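You operate a simulated robot arm through the tools that you are given. There is no shell and no other tool.

You run a simulated robot arm. Do the job below in one go: nothing can be reset, and whatever is moved stays where it is left.

Task
Check slide R-57 under the swing-arm loupe on Mid light, put it back and switch the light off.
Fine: a second's look with the loupe right over it; back in the slide tray; loupe aside again.

The check looks at the end state, three seconds after you hand in, the way a careful person would. Anything else that was tipped, shoved, dropped, spilled or broken makes it a failure.

Robot
A 7-joint arm with a fingered hand, fixed in place. Base frame: the origin is on the floor under the middle of its stand, x ahead of it, y to its left, z up; the work surface is at about z = 0.804. Units: m, rad, N and s.
With the tool pointing down near the work surface it reaches from about 0.2 to 0.8 m from the base axis. Its first joint turns from -2.897 to 2.897 rad. Payload 4.9 kg.
The TCP is the grasp point between the finger pads, 0.032 m short of the fingertips. In the tool frame z runs along the fingers and y along their closing line. The gripper opens to 0.192 m; its body begins 0.089 m behind the TCP. The gripper is a hand of 3 fingers: y runs from the thumb to the fingers, the wrist lies at [0, 0, -0.267] in the tool frame.
Orientation is told as [roll, pitch, yaw] about the base's x, y, z axes, in that order, counted from this pose: with the fingers straight down and closing along the base's y, the tool's x points along the base's -x, its y along +y and its z along -z.

Tools
- The arm moves only by the tool send_rows. Its argument "targets" is a list of rows, each a list of 6 numbers: the shift along the base's x, y, z in m, then the turn, a rotation vector about the base's x, y, z in rad. In form: [[dx, dy, dz, rx, ry, rz], ...]. A call has 1 to 20 rows; each row shifts and turns the commanded pose from where the row before left it. Each row takes 0.2 s and may step no farther than 0.05 m and 0.15 rad from the row before; otherwise, the whole call is refused. Where a pose cannot be reached the arm comes as near as it can. A force on the tool above 40 N (or 10 N above the force at the start of the call, whichever is more), or a blocked arm, ends the call early, and 0.2 s more pass. In this call time passes only in rows, and 0.2 s behind the last. The reply holds the time, the measured pose of the TCP, the force on the tool along the base axes, the opening and the grip force, in the units named above and with some noise, with the torque about the TCP (base axes, N m) and any sound that the robot's microphone picked up.
- Cameras (640 x 400 px; columns grow to the right, rows downward): "scene" is fixed at [0.0513, 0.6565, 1.5535]; the picture's right is [-0.69, -0.72, 0.00], its down [-0.45, 0.43, -0.78] and it looks along [0.57, -0.54, -0.62] (base axes); focal length 355 px, centre (320, 200). "wrist" rides on the gripper at [0.08, -0.046, -0.113] in the tool frame; the picture's right is [0.50, 0.87, 0.00], its down [-0.67, 0.39, -0.63] and it looks along [-0.55, 0.32, 0.78] (tool axes); focal length 226 px, centre (320, 200). There is no depth. A picture from a camera that has moved, and an enlarged one, comes with that camera's place and axes in the base frame and with its lens. The place of the scene camera against the robot may be out by one fixed shift of up to 0.025 m in any direction.
- snapshot(camera): a new picture of that camera. It takes no simulated time.
- finger_targets(finger1, finger2, thumb_bend): sets how far each is bent, from 0 (flat) to 1 (curled in); at 0.3 the hand is open as for a grip, at 0.7 the pads meet at the TCP. One left out holds its place. A second passes; each finger stops where it meets its share of the squeeze, and holds until it gets a number again. It is the only way to open and close the hand. It gives what a move gives, with no picture; readings hold the bend of each and the force on the fingers (four entries, about 0 where the hand has none), thumb and palm.
- close_up(camera, box): a new picture of the part [left, top, right, bottom] of that camera's present view, enlarged. It takes no simulated time.
- sign_off(): hands the job in; it is judged then, once.

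Places have to be worked out from the pictures, the camera data and where the tool is seen. Open the gripper and draw the arm clear of the work before you hand the job in, unless the task says otherwise.

The tools are called after ">>>" by a JSON object that holds its "op" and its "data". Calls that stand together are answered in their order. send_rows: Moves the arm, as the interface text tells. Its arguments: {"type":"object","properties":{"targets":{"type":"array","items":{"type":"array","items":{"type":"number"}}}},"required":["targets"]} The other tools are called the same way: finger_targets (finger1, finger2, thumb_bend) moves the fingers one by one; snapshot (camera) takes a picture; close_up (camera, box) takes an enlarged picture of a part of a camera's view; sign_off () hands the job in.

At the start:

```text
clock: 0.0
ee_pos: [0.5188, 0.109, 1.1184]
orientation: [-0.001, 0.001, 0.0]
contact_force: [-0.2, -0.6, 0.3]
wrist_torque: [-0.03, 0.0, -0.05]
finger_gap: 0.1921
finger_force: 0.1
shape: jaw
bend: [0.3, 0.3, 0.3]
finger forces: [0.0, 0.0, 0.1, 0.0, 0.1, 0.1]
```

scene: 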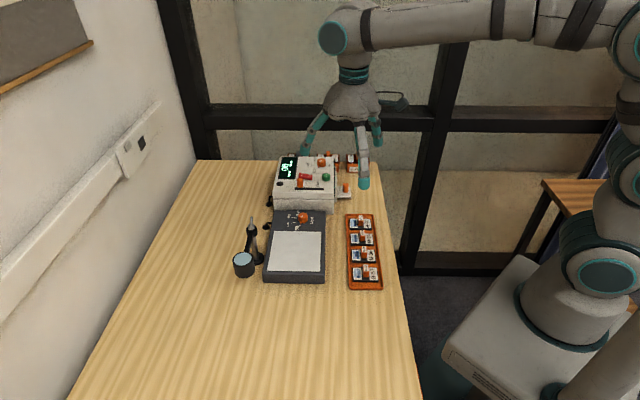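
wrist: 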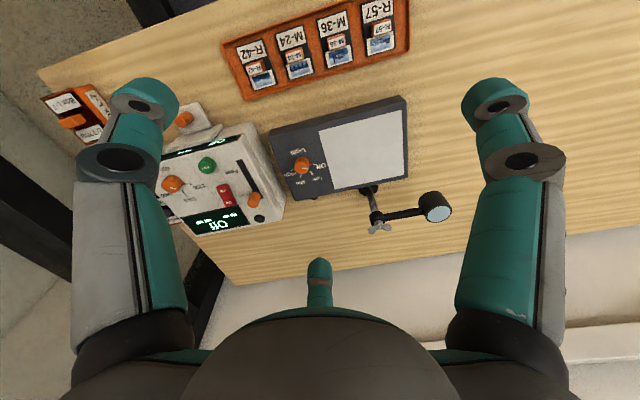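

The pictures show a light box with a knob, a swing-arm loupe beside it, a tray of four slides and a separate instrument. I'll enlarge these areas before moving anything.

>>> {"op": "close_up", "data": {"camera": "scene", "box": [220, 190, 400, 300]}}

>>> {"op": "close_up", "data": {"camera": "wrist", "box": [210, 0, 460, 150]}}

>>> {"op": "close_up", "data": {"camera": "wrist", "box": [250, 90, 470, 240]}}

>>> {"op": "close_up", "data": {"camera": "scene", "box": [260, 140, 380, 220]}}

```text
3.56 times, centred on (310, 245) of scene
camera zoom: at [0.0513, 0.6565, 1.5535], right [-0.69, -0.72, 0.0], down [-0.45, 0.43, -0.78], along [0.57, -0.54, -0.62], focal length 1263 px, centre (356, 40)
```

zoom: 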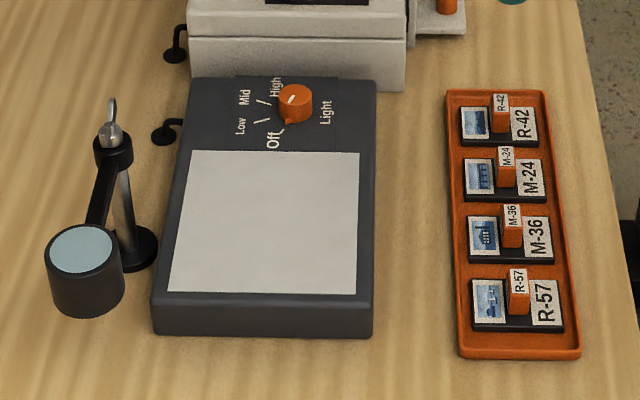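

```text
2.56 times, centred on (335, 75) of wrist
camera zoom: at [0.4393, 0.0634, 1.23], right [-0.5, 0.87, 0.0], down [0.67, 0.39, 0.63], along [0.55, 0.32, -0.78], focal length 579 px, centre (282, 520)
```

zoom: 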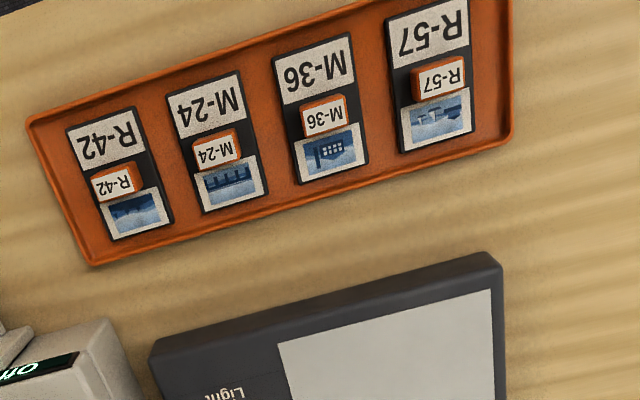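

```text
2.67 times, centred on (360, 165) of wrist
camera zoom: at [0.4393, 0.0634, 1.23], right [-0.5, 0.87, 0.0], down [0.67, 0.39, 0.63], along [0.55, 0.32, -0.78], focal length 603 px, centre (213, 293)
```

zoom: 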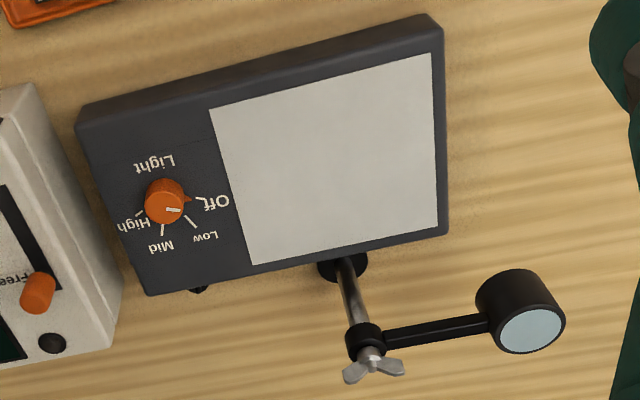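

```text
5.00 times, centred on (320, 180) of scene
camera zoom: at [0.0513, 0.6565, 1.5535], right [-0.69, -0.72, 0.0], down [-0.45, 0.43, -0.78], along [0.57, -0.54, -0.62], focal length 1776 px, centre (320, 300)
```

zoom: 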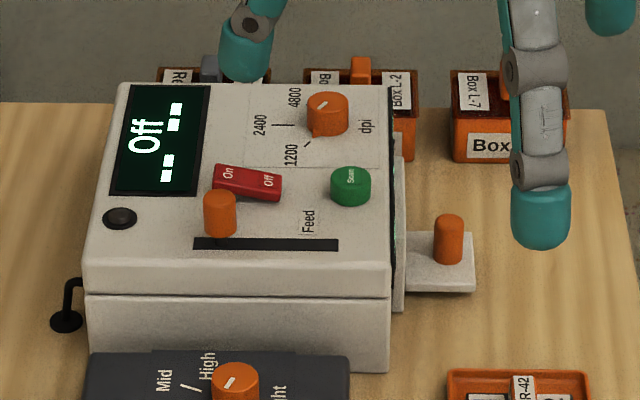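

The tray, light box and loupe all look turned about 45° from the base axes, and R-57's handle is near (0.41, 0.145). I'll partly close the hand in free air to see how the fingers bend.

>>> {"op": "finger_targets", "data": {"finger1": 0.5, "finger2": 0.3, "thumb_bend": 0.6}}

>>> {"op": "snapshot", "data": {"camera": "wrist"}}

>>> {"op": "close_up", "data": {"camera": "scene", "box": [270, 60, 430, 200]}}

```text
clock: 1.0
ee_pos: [0.5184, 0.108, 1.1194]
orientation: [0.001, 0.001, 0.001]
contact_force: [0.0, 0.4, -0.4]
wrist_torque: [0.0, -0.01, -0.01]
finger_gap: 0.0648
finger_force: 0.1
shape: fingers
bend: [0.5, 0.3, 0.6]
finger forces: [0.1, 0.0, 0.0, 0.0, 0.0, 0.0]
```

```text
taken
camera wrist: at [0.4393, 0.0634, 1.23], right [-0.5, 0.87, 0.0], down [0.67, 0.39, 0.63], along [0.55, 0.32, -0.78], focal length 226 px, centre (320, 200)
```

wrist: 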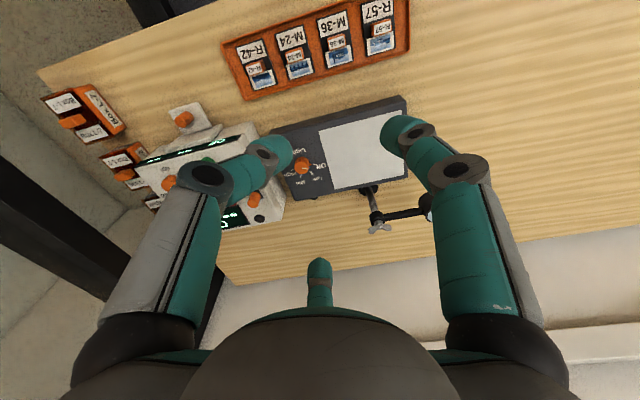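

```text
2.86 times, centred on (350, 130) of scene
camera zoom: at [0.0513, 0.6565, 1.5535], right [-0.69, -0.72, 0.0], down [-0.45, 0.43, -0.78], along [0.57, -0.54, -0.62], focal length 1015 px, centre (234, 400)
```

zoom: 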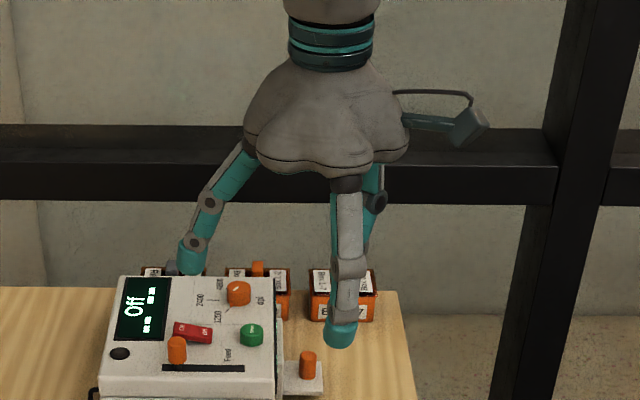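

Finger1 is the one on the right of the wrist picture, the thumb is on the left, and finger2 is the far one. I'll bend all three further to see how the tips meet.

>>> {"op": "finger_targets", "data": {"finger1": 0.65, "finger2": 0.65, "thumb_bend": 0.65}}

>>> {"op": "snapshot", "data": {"camera": "wrist"}}

>>> {"op": "close_up", "data": {"camera": "scene", "box": [270, 60, 430, 200]}}

```text
clock: 2.0
ee_pos: [0.5169, 0.11, 1.1176]
orientation: [-0.001, -0.001, 0.0]
contact_force: [0.5, 0.1, 0.4]
wrist_torque: [0.01, 0.02, 0.01]
finger_gap: 0.0221
finger_force: 0.0
shape: fingers
bend: [0.65, 0.65, 0.65]
finger forces: [0.0, 0.1, 0.0, 0.0, 0.0, 0.0]
```

```text
taken
camera wrist: at [0.4393, 0.0634, 1.23], right [-0.5, 0.87, 0.0], down [0.67, 0.39, 0.63], along [0.55, 0.32, -0.78], focal length 226 px, centre (320, 200)
```

wrist: 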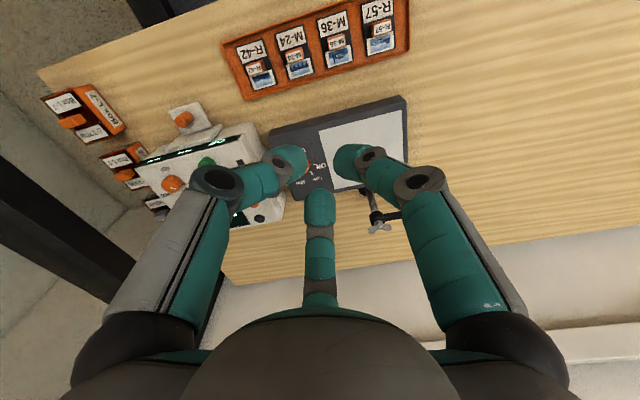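

```text
2.86 times, centred on (350, 130) of scene
camera zoom: at [0.0513, 0.6565, 1.5535], right [-0.69, -0.72, 0.0], down [-0.45, 0.43, -0.78], along [0.57, -0.54, -0.62], focal length 1015 px, centre (234, 400)
```

zoom: 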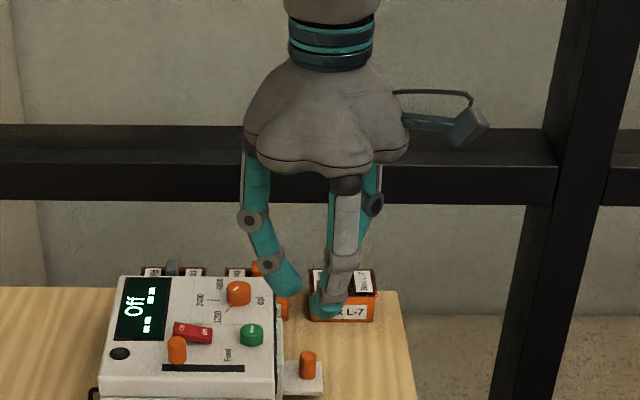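

With the fingers at 0.65 the tips circle the tool axis just below the TCP. I'll reopen them and move over R-57 with the yaw lined up to the slides, so the wrist camera can see it closer.

>>> {"op": "finger_targets", "data": {"finger1": 0.3, "finger2": 0.3, "thumb_bend": 0.3}}

>>> {"op": "send_rows", "data": {"targets": [[-0.0183, 0.0062, -0.0167, 0, 0, -0.131], [-0.0183, 0.0062, -0.0167, 0, 0, -0.131], [-0.0183, 0.0062, -0.0167, 0, 0, -0.131], [-0.0183, 0.0062, -0.0167, 0, 0, -0.131], [-0.0183, 0.0062, -0.0167, 0, 0, -0.131], [-0.0183, 0.0062, -0.0167, 0, 0, -0.131]]}}

>>> {"op": "snapshot", "data": {"camera": "wrist"}}

>>> {"op": "snapshot", "data": {"camera": "scene"}}

```text
clock: 3.0
ee_pos: [0.5186, 0.1096, 1.118]
orientation: [0.0, -0.001, 0.001]
contact_force: [-0.1, 0.6, 0.4]
wrist_torque: [0.01, -0.03, 0.02]
finger_gap: 0.1677
finger_force: 0.1
shape: fingers
bend: [0.3, 0.3, 0.3]
finger forces: [0.0, 0.0, 0.0, 0.1, 0.0, 0.0]
```

```text
clock: 4.4
ee_pos: [0.4089, 0.1473, 1.0178]
orientation: [0.0, -0.001, -0.787]
contact_force: [0.6, 0.1, -0.5]
wrist_torque: [-0.02, -0.04, -0.03]
finger_gap: 0.1675
finger_force: 0.1
shape: fingers
bend: [0.3, 0.3, 0.3]
finger forces: [0.0, 0.1, 0.1, 0.1, 0.1, 0.1]
```

```text
taken
camera wrist: at [0.32, 0.1719, 1.1299], right [0.26, 0.96, 0.0], down [0.75, -0.2, 0.63], along [0.61, -0.17, -0.78], focal length 226 px, centre (320, 200)
```

wrist: 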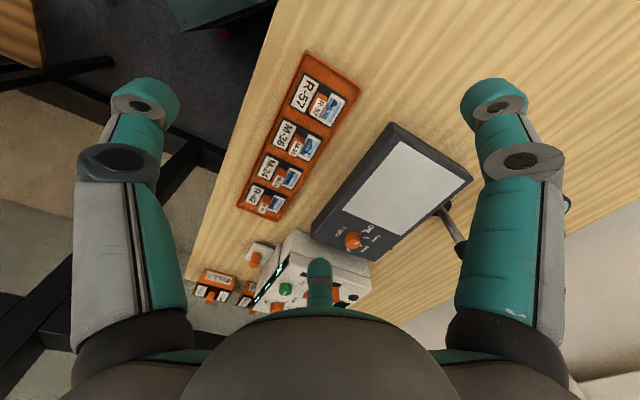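

```text
taken
```

scene: 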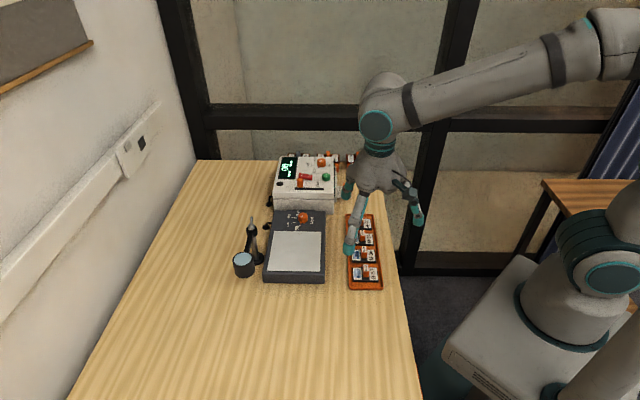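

The tray and light box are both clear in the wrist view. I'll enlarge them to take pixel positions for R-57 and the knob.

>>> {"op": "close_up", "data": {"camera": "wrist", "box": [230, 45, 370, 220]}}

>>> {"op": "close_up", "data": {"camera": "wrist", "box": [300, 110, 480, 260]}}

```text
2.29 times, centred on (300, 132) of wrist
camera zoom: at [0.32, 0.1719, 1.1299], right [0.26, 0.96, 0.0], down [0.75, -0.2, 0.63], along [0.61, -0.17, -0.78], focal length 517 px, centre (366, 354)
```

zoom: 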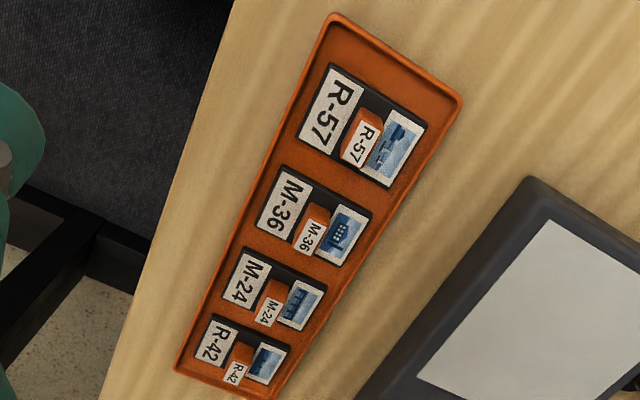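

```text
2.67 times, centred on (390, 185) of wrist
camera zoom: at [0.32, 0.1719, 1.1299], right [0.26, 0.96, 0.0], down [0.75, -0.2, 0.63], along [0.61, -0.17, -0.78], focal length 603 px, centre (133, 240)
```

zoom: 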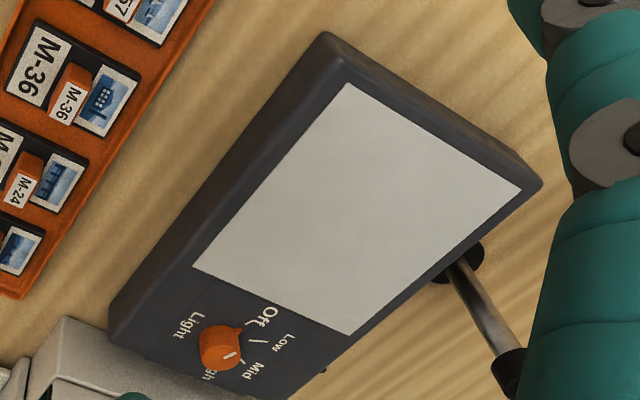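

I'll enlarge R-57 and the knob further for accurate pixel positions.

>>> {"op": "close_up", "data": {"camera": "wrist", "box": [285, 65, 345, 105]}}

>>> {"op": "close_up", "data": {"camera": "wrist", "box": [330, 215, 390, 255]}}

>>> {"op": "close_up", "data": {"camera": "scene", "box": [225, 205, 315, 285]}}

>>> {"op": "close_up", "data": {"camera": "scene", "box": [340, 240, 400, 295]}}

```text
10.00 times, centred on (315, 85) of wrist
camera zoom: at [0.32, 0.1719, 1.1299], right [0.26, 0.96, 0.0], down [0.75, -0.2, 0.63], along [0.61, -0.17, -0.78], focal length 2261 px, centre (370, 1350)
```

zoom: 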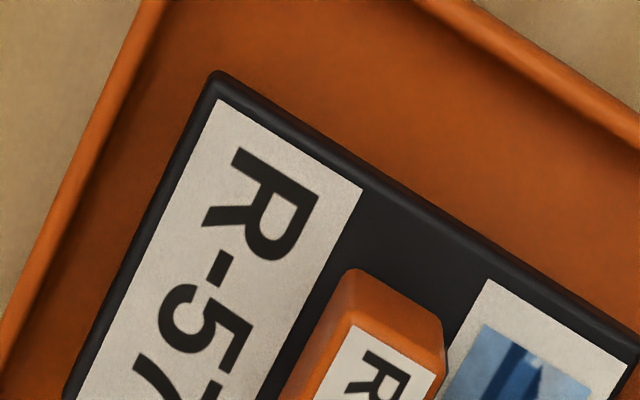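

```text
10.00 times, centred on (360, 235) of wrist
camera zoom: at [0.32, 0.1719, 1.1299], right [0.26, 0.96, 0.0], down [0.75, -0.2, 0.63], along [0.61, -0.17, -0.78], focal length 2261 px, centre (-80, -150)
```

zoom: 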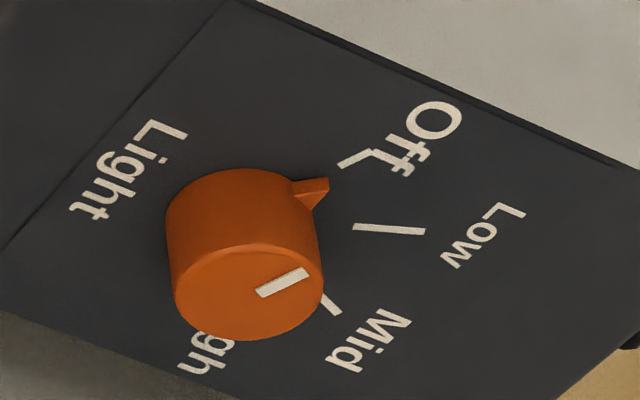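

```text
5.00 times, centred on (270, 245) of scene
camera zoom: at [0.0513, 0.6565, 1.5535], right [-0.69, -0.72, 0.0], down [-0.45, 0.43, -0.78], along [0.57, -0.54, -0.62], focal length 1776 px, centre (570, -25)
```

zoom: 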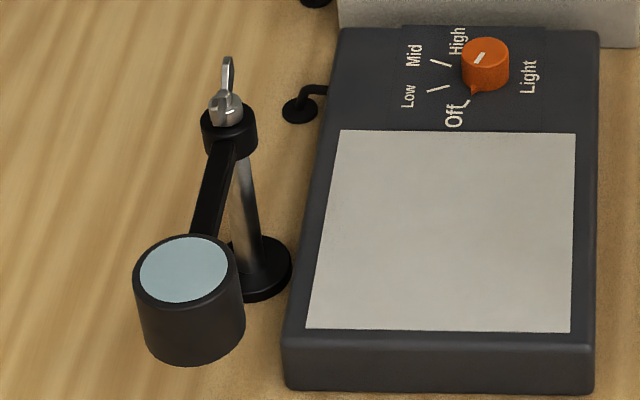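

```text
7.27 times, centred on (370, 268) of scene
camera zoom: at [0.0513, 0.6565, 1.5535], right [-0.69, -0.72, 0.0], down [-0.45, 0.43, -0.78], along [0.57, -0.54, -0.62], focal length 2583 px, centre (-44, -291)
```

zoom: 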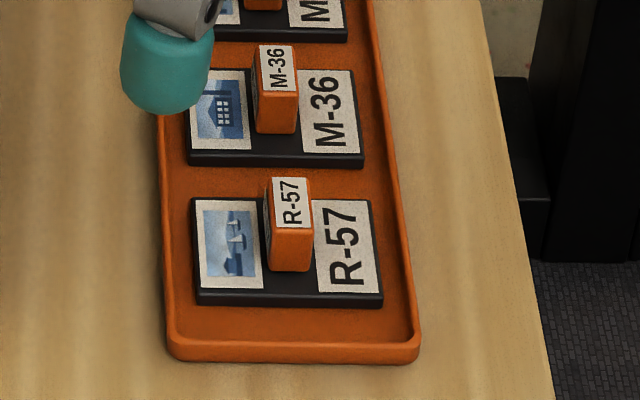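

From both wrist views plus the scene camera I get the light box top at z≈0.837, the loupe bottom at about 0.875, and a handle of about 14×25×20 mm. I'll enlarge again to pin down R-57's handle and its neighbour.

>>> {"op": "close_up", "data": {"camera": "wrist", "box": [280, 70, 352, 130]}}

>>> {"op": "close_up", "data": {"camera": "wrist", "box": [400, 150, 600, 270]}}

```text
6.67 times, centred on (316, 100) of wrist
camera zoom: at [0.32, 0.1719, 1.1299], right [0.26, 0.96, 0.0], down [0.75, -0.2, 0.63], along [0.61, -0.17, -0.78], focal length 1507 px, centre (347, 867)
```

zoom: 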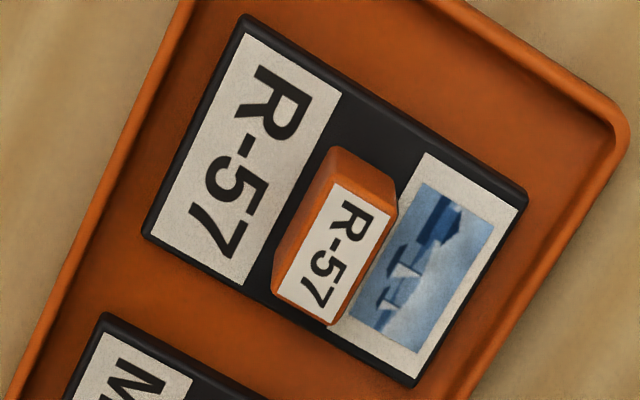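

```text
3.20 times, centred on (500, 210) of wrist
camera zoom: at [0.32, 0.1719, 1.1299], right [0.26, 0.96, 0.0], down [0.75, -0.2, 0.63], along [0.61, -0.17, -0.78], focal length 723 px, centre (-256, 168)
```

zoom: 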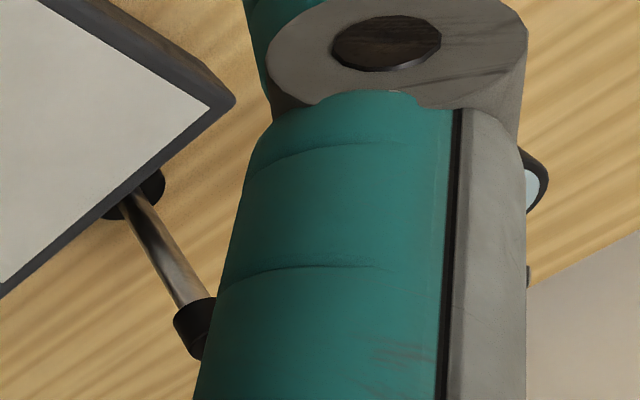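

R-57's handle centre comes out at (0.4068, 0.1455), the knob at (0.654, 0.146), and the loupe post at (0.654, 0.318) with its head at (0.5755, 0.3965). Next I'll find how far the bent fingertips reach below the TCP by touching a bare patch of table.

>>> {"op": "finger_targets", "data": {"finger1": 0.6, "finger2": 0.6, "thumb_bend": 0.6}}

>>> {"op": "send_rows", "data": {"targets": [[0.002, 0.045, 0, 0, 0, 0], [0.002, 0.045, 0, 0, 0, 0], [0.002, 0.045, 0, 0, 0, 0], [0.002, 0.045, 0, 0, 0, 0], [0.002, 0.045, 0, 0, 0, 0], [0.002, 0.045, 0, 0, 0, 0], [0, 0, -0.04, 0, 0, 0], [0, 0, -0.04, 0, 0, 0], [0, 0, -0.04, 0, 0, 0], [0, 0, -0.03, 0, 0, 0]]}}

>>> {"op": "snapshot", "data": {"camera": "scene"}}

>>> {"op": "snapshot", "data": {"camera": "wrist"}}

```text
clock: 5.4
ee_pos: [0.4085, 0.1473, 1.0173]
orientation: [0.0, -0.002, -0.789]
contact_force: [0.4, -0.5, 0.3]
wrist_torque: [-0.01, 0.04, 0.03]
finger_gap: 0.0423
finger_force: 0.1
shape: fingers
bend: [0.6, 0.6, 0.6]
finger forces: [0.1, 0.0, 0.0, 0.0, 0.0, 0.1]
```

```text
clock: 7.6
ee_pos: [0.422, 0.4167, 0.8682]
orientation: [0.003, 0.0, -0.788]
contact_force: [0.0, 0.0, 0.8]
wrist_torque: [-0.03, 0.01, 0.01]
finger_gap: 0.0423
finger_force: 0.0
shape: fingers
bend: [0.6, 0.6, 0.6]
finger forces: [0.1, 0.1, 0.0, 0.0, 0.1, 0.0]
```

```text
taken
```

scene: 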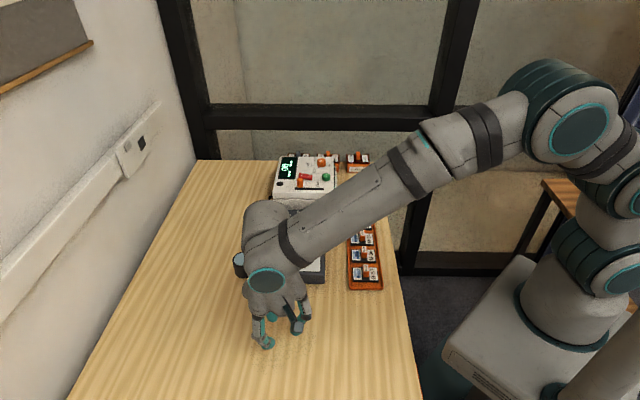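

```text
taken
camera wrist: at [0.3327, 0.4416, 0.9805], right [0.26, 0.97, 0.0], down [0.75, -0.2, 0.63], along [0.61, -0.16, -0.78], focal length 226 px, centre (320, 200)
```

wrist: 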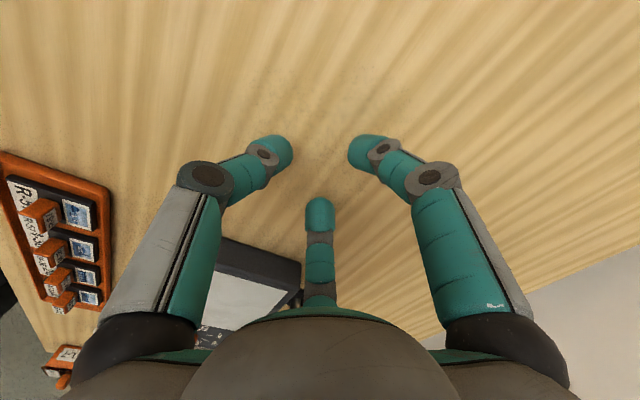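

The hand is over bare table, with the TCP at 0.868 and no contact. I'll lower it in small steps and watch the force.

>>> {"op": "send_rows", "data": {"targets": [[0, 0, -0.005, 0, 0, 0], [0, 0, -0.005, 0, 0, 0], [0, 0, -0.004, 0, 0, 0], [0, 0, -0.003, 0, 0, 0]]}}

>>> {"op": "send_rows", "data": {"targets": [[0, 0, -0.003, 0, 0, 0], [0, 0, -0.003, 0, 0, 0]]}}

>>> {"op": "send_rows", "data": {"targets": [[0, 0, -0.003, 0, 0, 0]]}}

```text
clock: 8.6
ee_pos: [0.4203, 0.4167, 0.8502]
orientation: [0.001, 0.0, -0.787]
contact_force: [-0.1, -0.2, -0.7]
wrist_torque: [0.0, 0.03, -0.02]
finger_gap: 0.0421
finger_force: 0.1
shape: fingers
bend: [0.6, 0.6, 0.6]
finger forces: [0.1, 0.0, 0.1, 0.1, 0.0, 0.0]
```

```text
clock: 9.2
ee_pos: [0.4199, 0.4164, 0.8436]
orientation: [0.0, 0.0, -0.787]
contact_force: [0.6, -0.1, 0.0]
wrist_torque: [-0.01, -0.01, -0.01]
finger_gap: 0.0423
finger_force: 0.1
shape: fingers
bend: [0.6, 0.6, 0.6]
finger forces: [0.1, 0.1, 0.0, 0.0, 0.1, 0.0]
```

```text
clock: 9.6
ee_pos: [0.4202, 0.4156, 0.8413]
orientation: [-0.002, 0.001, -0.786]
contact_force: [-0.1, 0.9, -0.5]
wrist_torque: [0.03, -0.01, -0.01]
finger_gap: 0.0422
finger_force: 0.1
shape: fingers
bend: [0.6, 0.6, 0.6]
finger forces: [0.0, 0.0, 0.0, 0.1, 0.1, 0.0]
```

There's still no contact at 0.841, so I'll keep going down in 2 mm steps.

>>> {"op": "send_rows", "data": {"targets": [[0, 0, -0.002, 0, 0, 0]]}}

>>> {"op": "send_rows", "data": {"targets": [[0, 0, -0.002, 0, 0, 0]]}}

>>> {"op": "send_rows", "data": {"targets": [[0, 0, -0.002, 0, 0, 0]]}}

```text
clock: 10.0
ee_pos: [0.4208, 0.4162, 0.8406]
orientation: [0.002, 0.0, -0.787]
contact_force: [-0.5, -1.1, 9.1]
wrist_torque: [-0.1, 0.04, 0.03]
finger_gap: 0.0419
finger_force: 4.6
shape: fingers
bend: [0.6, 0.6, 0.6]
finger forces: [2.0, 2.8, 0.0, 0.0, 4.0, 0.0]
```

```text
clock: 10.4
ee_pos: [0.4217, 0.4171, 0.841]
orientation: [0.005, 0.001, -0.785]
contact_force: [-0.9, -6.9, 29.2]
wrist_torque: [-0.75, 0.46, 0.15]
finger_gap: 0.0415
finger_force: 14.9
shape: fingers
bend: [0.6, 0.6, 0.6]
finger forces: [3.4, 4.5, 0.0, 0.0, 21.2, 0.1]
```

```text
clock: 10.8
ee_pos: [0.4221, 0.4181, 0.8404]
orientation: [0.006, -0.001, -0.786]
contact_force: [-0.7, -1.6, 8.2]
wrist_torque: [-0.33, 0.28, 0.02]
finger_gap: 0.0432
finger_force: 4.1
shape: fingers
bend: [0.6, 0.6, 0.6]
finger forces: [0.0, 0.1, 0.0, 0.0, 8.0, 0.1]
stopped in row 1: the force on the tool passed its limit at 43 N (the readings are from after the stop); the commanded pose is now the measured one
```

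Contact came at TCP ≈0.8408, so the tips reach about 37 mm below the TCP at bend 0.6. I'll lift, bend to 0.66 and touch again to see how that changes near the grip bend.

>>> {"op": "send_rows", "data": {"targets": [[0, 0, 0.006, 0, 0, 0], [0, 0, 0.006, 0, 0, 0]]}}

>>> {"op": "finger_targets", "data": {"finger1": 0.66, "finger2": 0.66, "thumb_bend": 0.66}}

>>> {"op": "send_rows", "data": {"targets": [[0, 0, -0.003, 0, 0, 0], [0, 0, -0.003, 0, 0, 0]]}}

>>> {"op": "send_rows", "data": {"targets": [[0, 0, -0.003, 0, 0, 0]]}}

>>> {"op": "send_rows", "data": {"targets": [[0, 0, -0.002, 0, 0, 0]]}}

```text
clock: 11.4
ee_pos: [0.4206, 0.4181, 0.8514]
orientation: [0.007, -0.001, -0.784]
contact_force: [0.3, 0.7, 0.1]
wrist_torque: [-0.02, 0.01, -0.01]
finger_gap: 0.0421
finger_force: 0.1
shape: fingers
bend: [0.6, 0.6, 0.6]
finger forces: [0.1, 0.1, 0.0, 0.1, 0.0, 0.0]
```

```text
clock: 12.4
ee_pos: [0.4216, 0.4177, 0.8525]
orientation: [0.005, 0.001, -0.786]
contact_force: [0.0, 0.7, 0.2]
wrist_torque: [-0.01, -0.04, -0.02]
finger_gap: 0.0179
finger_force: 0.2
shape: fingers
bend: [0.66, 0.66, 0.66]
finger forces: [0.0, 0.1, 0.0, 0.1, 0.0, 0.1]
```

```text
clock: 13.0
ee_pos: [0.4221, 0.4174, 0.8449]
orientation: [0.005, -0.001, -0.787]
contact_force: [0.0, -0.2, 0.3]
wrist_torque: [-0.04, 0.0, 0.01]
finger_gap: 0.0179
finger_force: 0.1
shape: fingers
bend: [0.66, 0.66, 0.66]
finger forces: [0.1, 0.1, 0.1, 0.0, 0.1, 0.1]
```

```text
clock: 13.4
ee_pos: [0.4218, 0.4178, 0.8435]
orientation: [0.006, 0.001, -0.786]
contact_force: [0.3, -0.9, 0.1]
wrist_torque: [0.01, 0.01, -0.01]
finger_gap: 0.0179
finger_force: 0.1
shape: fingers
bend: [0.66, 0.66, 0.66]
finger forces: [0.0, 0.1, 0.0, 0.0, 0.1, 0.0]
```

```text
clock: 13.8
ee_pos: [0.4217, 0.4175, 0.8401]
orientation: [0.005, -0.001, -0.786]
contact_force: [-0.8, 0.3, 0.0]
wrist_torque: [0.0, 0.02, 0.02]
finger_gap: 0.0181
finger_force: 0.2
shape: fingers
bend: [0.66, 0.66, 0.66]
finger forces: [0.1, 0.0, 0.0, 0.0, 0.1, 0.1]
```

Still clear at about 0.841 with 0.66 bend, so I'll step lower.

>>> {"op": "send_rows", "data": {"targets": [[0, 0, -0.002, 0, 0, 0]]}}

>>> {"op": "send_rows", "data": {"targets": [[0, 0, -0.002, 0, 0, 0]]}}

>>> {"op": "send_rows", "data": {"targets": [[0, 0, -0.002, 0, 0, 0]]}}

```text
clock: 14.2
ee_pos: [0.4219, 0.4176, 0.8378]
orientation: [0.005, 0.001, -0.787]
contact_force: [0.2, -0.3, -0.1]
wrist_torque: [0.01, 0.04, -0.04]
finger_gap: 0.0178
finger_force: 0.0
shape: fingers
bend: [0.66, 0.66, 0.66]
finger forces: [0.1, 0.0, 0.1, 0.0, 0.0, 0.1]
```

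```text
clock: 14.6
ee_pos: [0.4216, 0.4171, 0.8365]
orientation: [0.007, 0.0, -0.785]
contact_force: [-1.7, -1.3, 5.3]
wrist_torque: [-0.09, 0.1, -0.01]
finger_gap: 0.0177
finger_force: 2.4
shape: fingers
bend: [0.66, 0.66, 0.66]
finger forces: [0.6, 0.7, 0.1, 0.1, 3.7, 0.0]
```

```text
clock: 15.0
ee_pos: [0.4211, 0.4182, 0.8366]
orientation: [0.008, 0.001, -0.785]
contact_force: [-2.0, -8.3, 21.8]
wrist_torque: [-0.52, 0.32, 0.07]
finger_gap: 0.0178
finger_force: 10.9
shape: fingers
bend: [0.66, 0.66, 0.66]
finger forces: [1.5, 1.8, 0.0, 0.0, 19.2, 0.0]
```

At 0.66 bend the tips reach about 33 mm below the TCP, so opening the fingers lowers the tips. I'll rise well clear of the loupe, move over the knob and look at it and the scanner behind it from close up.

>>> {"op": "send_rows", "data": {"targets": [[0, 0, 0.04, -0.0042, 0.0042, 0], [0, 0, 0.05, 0, 0, 0], [0, 0, 0.05, 0, 0, 0], [0, 0, 0.05, 0, 0, 0], [0, 0, 0.03, 0, 0, 0], [0.029, -0.034, 0, 0, 0, 0.1464], [0.029, -0.034, 0, 0, 0, 0.1464], [0.029, -0.034, 0, 0, 0, 0.1464], [0.029, -0.034, 0, 0, 0, 0.1464], [0.029, -0.034, 0, 0, 0, 0.1464], [0.029, -0.034, 0, 0, 0, 0.1464], [0.029, -0.034, 0, 0, 0, 0.1464], [0.029, -0.034, 0, 0, 0, 0.1464]]}}

>>> {"op": "finger_targets", "data": {"finger1": 0.5, "finger2": 0.5, "thumb_bend": 0.5}}

>>> {"op": "snapshot", "data": {"camera": "wrist"}}

>>> {"op": "snapshot", "data": {"camera": "scene"}}

```text
clock: 17.8
ee_pos: [0.6543, 0.1449, 1.0548]
orientation: [0.002, 0.001, 0.388]
contact_force: [0.7, 0.5, -0.4]
wrist_torque: [-0.01, -0.01, 0.0]
finger_gap: 0.0176
finger_force: 0.1
shape: fingers
bend: [0.66, 0.66, 0.66]
finger forces: [0.1, 0.0, 0.0, 0.0, 0.0, 0.0]
```

```text
clock: 18.8
ee_pos: [0.6539, 0.1451, 1.0537]
orientation: [0.0, -0.001, 0.386]
contact_force: [0.9, -0.3, -0.1]
wrist_torque: [0.01, -0.01, -0.01]
finger_gap: 0.0839
finger_force: 0.1
shape: fingers
bend: [0.5, 0.5, 0.5]
finger forces: [0.0, 0.1, 0.0, 0.1, 0.0, 0.0]
```

```text
taken
camera wrist: at [0.5982, 0.0733, 1.1655], right [-0.79, 0.61, 0.0], down [0.48, 0.61, 0.63], along [0.39, 0.5, -0.78], focal length 226 px, centre (320, 200)
```

wrist: 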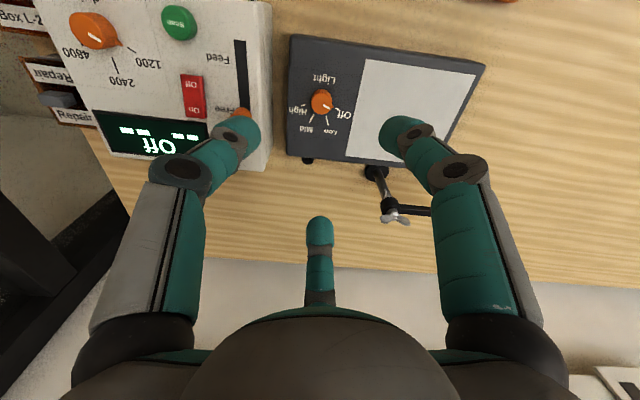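

```text
taken
```

scene: 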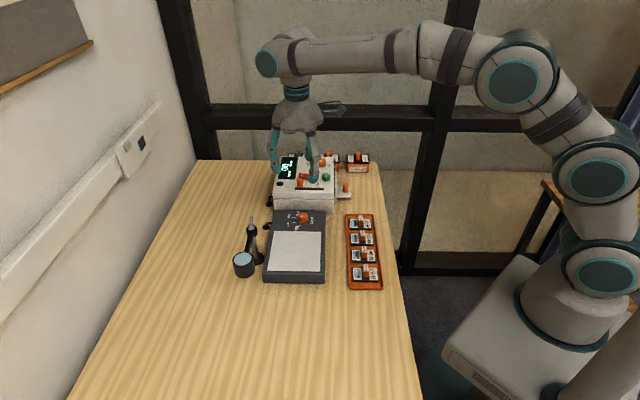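

The knob sits almost on the tool axis. I'll enlarge to check the knob's centre and the gap to the scanner.

>>> {"op": "close_up", "data": {"camera": "wrist", "box": [280, 60, 380, 150]}}

>>> {"op": "close_up", "data": {"camera": "wrist", "box": [160, 0, 320, 180]}}

```text
4.44 times, centred on (330, 105) of wrist
camera zoom: at [0.5982, 0.0733, 1.1655], right [-0.79, 0.61, 0.0], down [0.48, 0.61, 0.63], along [0.39, 0.5, -0.78], focal length 1005 px, centre (276, 622)
```

zoom: 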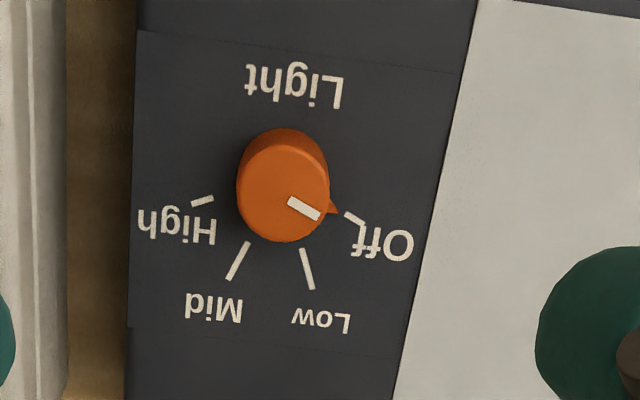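

```text
2.22 times, centred on (240, 90) of wrist
camera zoom: at [0.5982, 0.0733, 1.1655], right [-0.79, 0.61, 0.0], down [0.48, 0.61, 0.63], along [0.39, 0.5, -0.78], focal length 502 px, centre (498, 444)
```

zoom: 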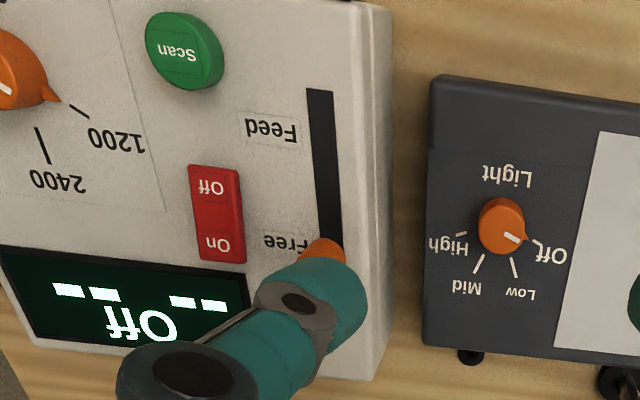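

The knob centre is about (0.651, 0.145). I'll enlarge the scanner in the scene view to judge its height, because the hand comes close to it while turning.

>>> {"op": "close_up", "data": {"camera": "scene", "box": [262, 150, 362, 220]}}

>>> {"op": "close_up", "data": {"camera": "scene", "box": [240, 70, 360, 200]}}

```text
5.71 times, centred on (312, 185) of scene
camera zoom: at [0.0513, 0.6565, 1.5535], right [-0.69, -0.72, 0.0], down [-0.45, 0.43, -0.78], along [0.57, -0.54, -0.62], focal length 2030 px, centre (366, 286)
```

zoom: 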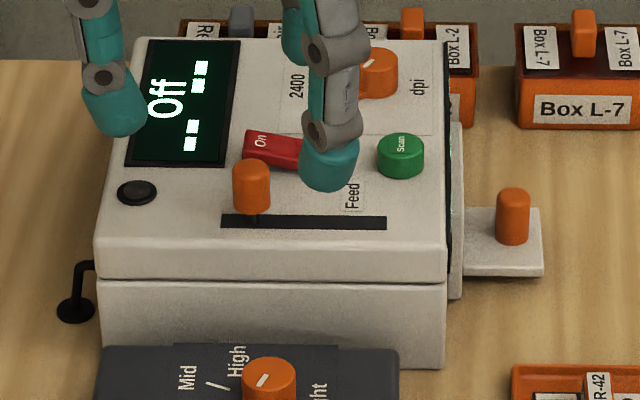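

```text
3.08 times, centred on (300, 135) of scene
camera zoom: at [0.0513, 0.6565, 1.5535], right [-0.69, -0.72, 0.0], down [-0.45, 0.43, -0.78], along [0.57, -0.54, -0.62], focal length 1093 px, centre (382, 400)
```

zoom: 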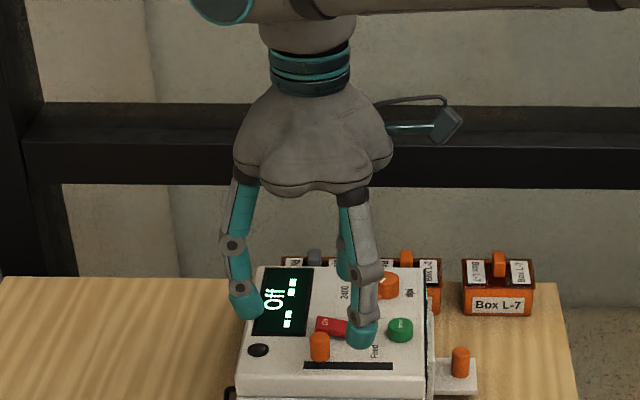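

The scanner top is at about z=0.889, with its front about 70 mm from the knob. I'll turn the knob in two 45° turns with the fingers angled to straddle that side, so I'll set the yaw, narrow the fingers and come down partway.

>>> {"op": "finger_targets", "data": {"finger1": 0.57, "finger2": 0.57, "thumb_bend": 0.57}}

>>> {"op": "send_rows", "data": {"targets": [[-0.0017, 0, 0, 0, 0, -0.128], [-0.0017, -0.0002, 0, 0, 0, -0.128], [0, 0, -0.04, 0, 0, 0], [0, 0, -0.04, 0, 0, 0], [0, 0, -0.04, 0, 0, 0], [0, 0, -0.024, 0, 0, 0]]}}

>>> {"op": "snapshot", "data": {"camera": "wrist"}}

>>> {"op": "close_up", "data": {"camera": "scene", "box": [240, 120, 360, 250]}}

```text
clock: 19.8
ee_pos: [0.6541, 0.1448, 1.0535]
orientation: [0.0, -0.001, 0.385]
contact_force: [0.0, -0.4, 0.4]
wrist_torque: [-0.03, 0.04, -0.01]
finger_gap: 0.0594
finger_force: 0.0
shape: fingers
bend: [0.56, 0.56, 0.56]
finger forces: [0.0, 0.0, 0.0, 0.0, 0.1, 0.1]
```

```text
clock: 21.2
ee_pos: [0.6496, 0.1446, 0.9117]
orientation: [0.001, -0.001, 0.128]
contact_force: [0.0, 0.2, 0.0]
wrist_torque: [0.0, 0.01, 0.02]
finger_gap: 0.0591
finger_force: 0.0
shape: fingers
bend: [0.56, 0.56, 0.56]
finger forces: [0.1, 0.1, 0.1, 0.1, 0.0, 0.1]
```

```text
taken
camera wrist: at [0.577, 0.0896, 1.0234], right [-0.61, 0.79, 0.0], down [0.61, 0.47, 0.63], along [0.5, 0.38, -0.77], focal length 226 px, centre (320, 200)
```

wrist: 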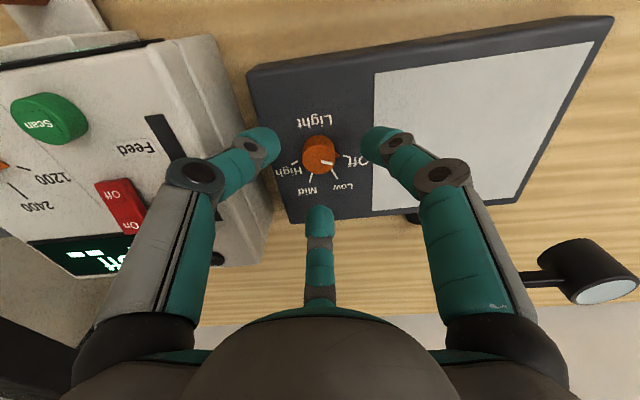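

```text
3.08 times, centred on (300, 185) of scene
camera zoom: at [0.0513, 0.6565, 1.5535], right [-0.69, -0.72, 0.0], down [-0.45, 0.43, -0.78], along [0.57, -0.54, -0.62], focal length 1093 px, centre (382, 246)
```

zoom: 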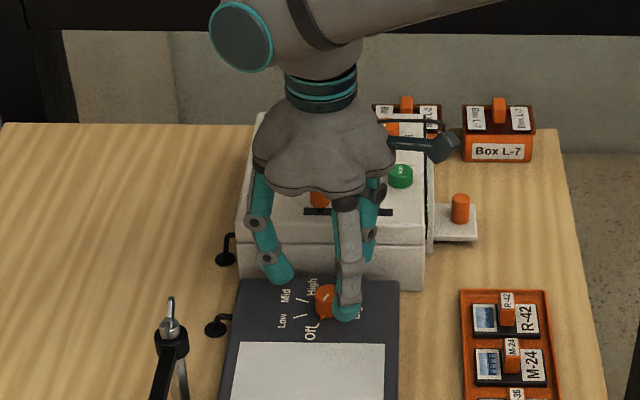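

The knob is centred between the fingertips. I'll enlarge once for the exact offset before lowering.

>>> {"op": "close_up", "data": {"camera": "wrist", "box": [270, 110, 370, 210]}}

```text
4.00 times, centred on (320, 160) of wrist
camera zoom: at [0.577, 0.0896, 1.0234], right [-0.61, 0.79, 0.0], down [0.61, 0.47, 0.63], along [0.5, 0.38, -0.77], focal length 904 px, centre (320, 360)
```

zoom: 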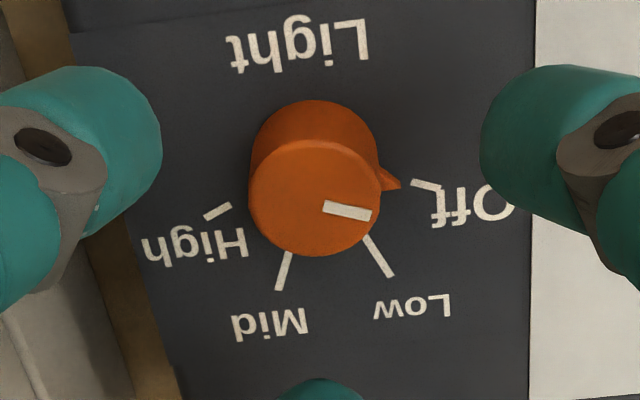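

The knob is centred to within about 1.5 mm. I'll lower to TCP ≈0.879, which puts the tips just above the panel, and then close gently.

>>> {"op": "send_rows", "data": {"targets": [[0.0005, 0, -0.012, 0, 0, 0], [0.0005, 0, -0.012, 0, 0, 0], [0, 0, -0.007, 0, 0, 0]]}}

>>> {"op": "finger_targets", "data": {"finger1": 0.66, "finger2": 0.66, "thumb_bend": 0.66}}

>>> {"op": "close_up", "data": {"camera": "wrist", "box": [250, 90, 390, 230]}}

```text
clock: 22.0
ee_pos: [0.6527, 0.1464, 0.8817]
orientation: [0.001, -0.002, 0.13]
contact_force: [-1.8, 0.9, 11.8]
wrist_torque: [0.19, 0.55, 0.01]
finger_gap: 0.0597
finger_force: 6.3
shape: fingers
bend: [0.55, 0.56, 0.56]
finger forces: [11.4, 0.2, 0.0, 0.1, 0.2, 0.0]
```

```text
clock: 23.0
ee_pos: [0.6515, 0.1458, 0.8788]
orientation: [0.0, -0.001, 0.129]
contact_force: [1.5, -1.5, -0.8]
wrist_torque: [-0.04, -0.03, 0.02]
finger_gap: 0.0238
finger_force: 3.2
shape: fingers
bend: [0.65, 0.65, 0.65]
finger forces: [1.5, 1.2, 0.0, 0.0, 3.5, 0.0]
```

```text
2.86 times, centred on (320, 160) of wrist
camera zoom: at [0.5787, 0.0901, 0.9915], right [-0.61, 0.79, 0.0], down [0.62, 0.47, 0.63], along [0.5, 0.38, -0.78], focal length 646 px, centre (320, 314)
```

zoom: 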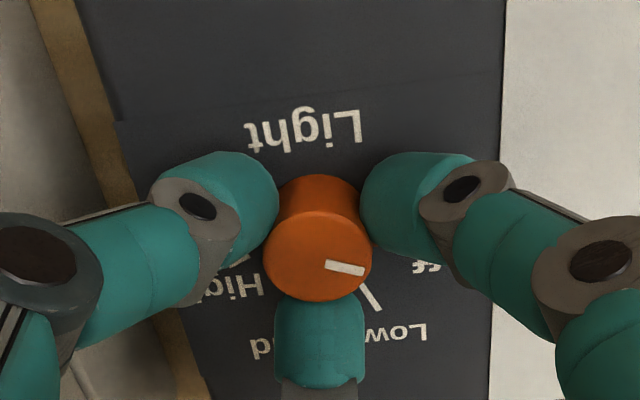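

The fingers hold the knob evenly, though finger1 brushed the panel lightly on the way down. I'll firm the squeeze, then turn 45° clockwise from Off toward Low.

>>> {"op": "finger_targets", "data": {"finger1": 0.7, "finger2": 0.7, "thumb_bend": 0.7}}

>>> {"op": "send_rows", "data": {"targets": [[0, 0, 0, 0, 0, -0.1], [0, 0, 0, 0, 0, -0.1]]}}

>>> {"op": "close_up", "data": {"camera": "wrist", "box": [250, 90, 390, 230]}}

```text
clock: 24.0
ee_pos: [0.6516, 0.1455, 0.8795]
orientation: [-0.001, 0.0, 0.131]
contact_force: [0.5, -4.8, -1.3]
wrist_torque: [-0.14, -0.01, 0.01]
finger_gap: 0.0224
finger_force: 10.1
shape: fingers
bend: [0.65, 0.66, 0.65]
finger forces: [5.9, 5.2, 0.0, 0.0, 10.3, 0.0]
```

```text
clock: 24.6
ee_pos: [0.6511, 0.1452, 0.8794]
orientation: [0.0, 0.0, -0.072]
contact_force: [1.1, -6.3, -4.4]
wrist_torque: [-0.12, 0.01, 0.03]
finger_gap: 0.0221
finger_force: 10.6
shape: fingers
bend: [0.65, 0.66, 0.65]
finger forces: [5.4, 5.0, 0.0, 0.1, 10.8, 0.0]
```

```text
2.86 times, centred on (320, 160) of wrist
camera zoom: at [0.5693, 0.1058, 0.9919], right [-0.44, 0.9, 0.0], down [0.7, 0.34, 0.63], along [0.57, 0.28, -0.78], focal length 646 px, centre (320, 314)
```

zoom: 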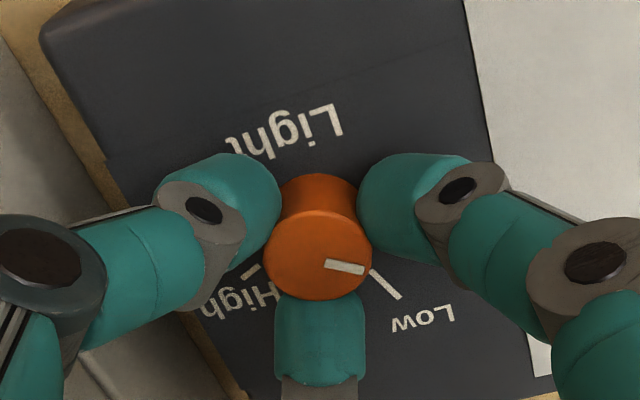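

The knob turns with the hand, since its white mark stays fixed relative to the fingers. I'll finish the first 45° turn.

>>> {"op": "send_rows", "data": {"targets": [[0, 0, 0, 0, 0, -0.12], [0, 0, 0, 0, 0, -0.12], [0, 0, 0, 0, 0, -0.12], [0, 0, 0, 0, 0, -0.12], [0, 0, 0, 0, 0, -0.105]]}}

>>> {"op": "close_up", "data": {"camera": "wrist", "box": [250, 90, 390, 230]}}

>>> {"op": "snapshot", "data": {"camera": "scene"}}

```text
clock: 25.8
ee_pos: [0.6527, 0.1451, 0.88]
orientation: [0.0, 0.001, -0.659]
contact_force: [-1.0, -7.0, -1.7]
wrist_torque: [-0.22, 0.03, 0.01]
finger_gap: 0.0222
finger_force: 11.1
shape: fingers
bend: [0.65, 0.66, 0.65]
finger forces: [5.3, 5.9, 0.0, 0.0, 11.9, 0.0]
```

```text
2.86 times, centred on (320, 160) of wrist
camera zoom: at [0.5611, 0.158, 0.9916], right [0.13, 0.99, 0.0], down [0.77, -0.1, 0.63], along [0.63, -0.08, -0.78], focal length 646 px, centre (320, 314)
```

zoom: 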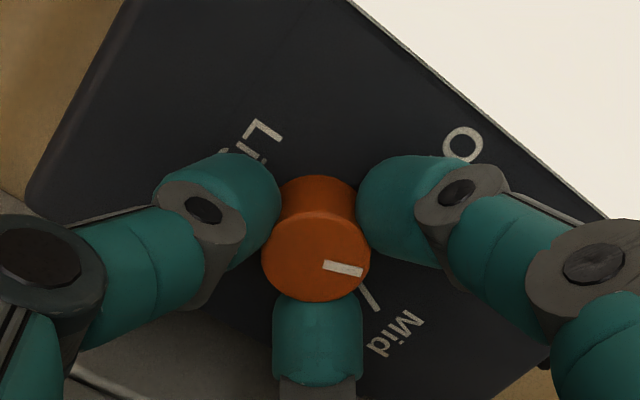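

```text
taken
```

scene: 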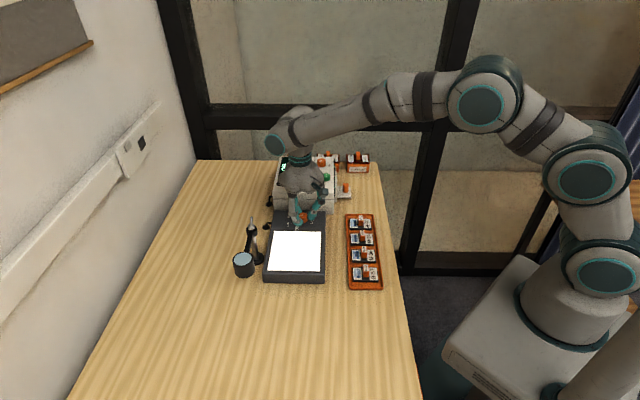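

The screen is lit on what should be Low. I'll loosen slightly, lift just clear of the knob, turn the hand back and come down for the second 45°.

>>> {"op": "finger_targets", "data": {"finger1": 0.61, "finger2": 0.61, "thumb_bend": 0.61}}

>>> {"op": "send_rows", "data": {"targets": [[0, 0, 0.01, 0, 0, 0], [0, 0, 0.02, 0, 0, 0], [0, 0, 0, 0, 0, 0.132], [0, 0, 0, 0, 0, 0.132], [0, 0, 0, 0, 0, 0.132], [0, 0, 0, 0, 0, 0.132], [0, 0, 0, 0, 0, 0.132]]}}

>>> {"op": "close_up", "data": {"camera": "wrist", "box": [250, 90, 390, 230]}}

```text
clock: 26.8
ee_pos: [0.6525, 0.1455, 0.8799]
orientation: [0.001, -0.002, -0.657]
contact_force: [0.2, 1.9, 3.2]
wrist_torque: [0.11, 0.03, -0.02]
finger_gap: 0.0378
finger_force: 1.6
shape: fingers
bend: [0.61, 0.61, 0.61]
finger forces: [2.7, 0.4, 0.0, 0.1, 0.1, 0.0]
```

```text
clock: 28.4
ee_pos: [0.6516, 0.1439, 0.9096]
orientation: [-0.001, 0.0, 0.007]
contact_force: [-0.5, 0.1, -0.2]
wrist_torque: [0.02, 0.02, 0.0]
finger_gap: 0.0372
finger_force: 0.1
shape: fingers
bend: [0.61, 0.61, 0.61]
finger forces: [0.1, 0.0, 0.1, 0.1, 0.0, 0.0]
```

```text
2.86 times, centred on (320, 160) of wrist
camera zoom: at [0.5729, 0.0993, 1.0216], right [-0.51, 0.86, 0.0], down [0.67, 0.39, 0.63], along [0.55, 0.32, -0.78], focal length 646 px, centre (320, 314)
```

zoom: 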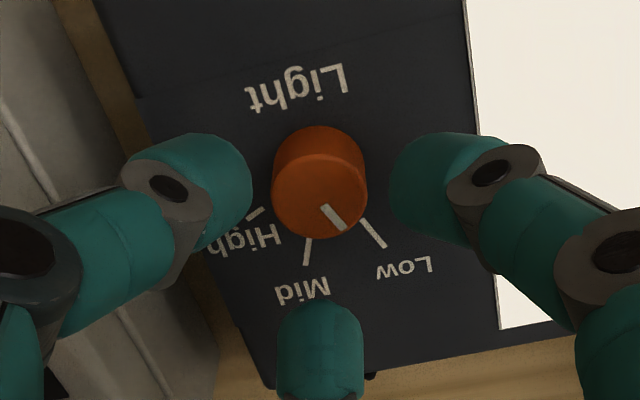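

The mark now points at Low and the hand is still centred. I'll come down, grip and turn another 45° to Mid.

>>> {"op": "send_rows", "data": {"targets": [[0, 0, -0.015, 0, 0, 0], [0, 0, -0.015, 0, 0, 0]]}}

>>> {"op": "finger_targets", "data": {"finger1": 0.7, "finger2": 0.7, "thumb_bend": 0.68}}

>>> {"op": "send_rows", "data": {"targets": [[0, 0, 0, 0, 0, -0.131], [0, 0, 0, 0, 0, -0.131], [0, 0, 0, 0, 0, -0.131], [0, 0, 0, 0, 0, -0.131], [0, 0, 0, 0, 0, -0.131], [0, 0, 0, 0, 0, -0.131]]}}

>>> {"op": "close_up", "data": {"camera": "wrist", "box": [250, 90, 390, 230]}}

```text
clock: 29.0
ee_pos: [0.6511, 0.1454, 0.8792]
orientation: [0.001, -0.002, 0.005]
contact_force: [-0.9, 0.7, 2.3]
wrist_torque: [0.04, 0.09, -0.01]
finger_gap: 0.0375
finger_force: 1.2
shape: fingers
bend: [0.61, 0.61, 0.61]
finger forces: [2.1, 0.1, 0.0, 0.0, 0.0, 0.1]
```

```text
clock: 30.0
ee_pos: [0.6523, 0.1449, 0.8792]
orientation: [0.001, 0.001, 0.004]
contact_force: [0.1, 0.0, 0.5]
wrist_torque: [-0.02, -0.01, 0.02]
finger_gap: 0.0231
finger_force: 9.2
shape: fingers
bend: [0.65, 0.66, 0.65]
finger forces: [6.5, 5.3, 0.1, 0.0, 6.6, 0.0]
```

```text
clock: 31.4
ee_pos: [0.6509, 0.1437, 0.8804]
orientation: [0.0, 0.0, -0.784]
contact_force: [3.5, -2.2, -1.8]
wrist_torque: [-0.06, -0.06, 0.03]
finger_gap: 0.0226
finger_force: 8.6
shape: fingers
bend: [0.65, 0.66, 0.65]
finger forces: [5.7, 6.8, 0.0, 0.1, 5.8, 0.0]
```

```text
2.86 times, centred on (320, 160) of wrist
camera zoom: at [0.563, 0.1683, 0.9919], right [0.26, 0.97, 0.0], down [0.75, -0.2, 0.63], along [0.61, -0.16, -0.78], focal length 646 px, centre (320, 314)
```

zoom: 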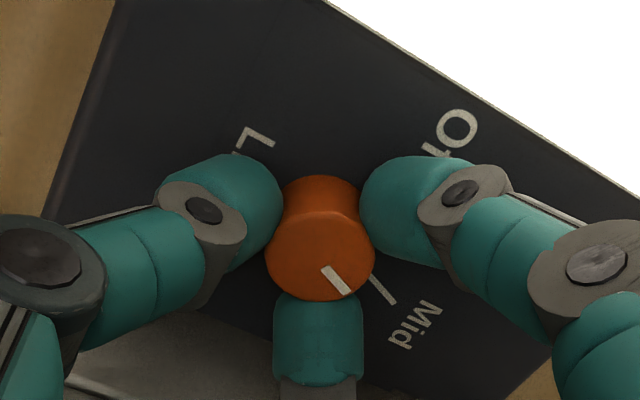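

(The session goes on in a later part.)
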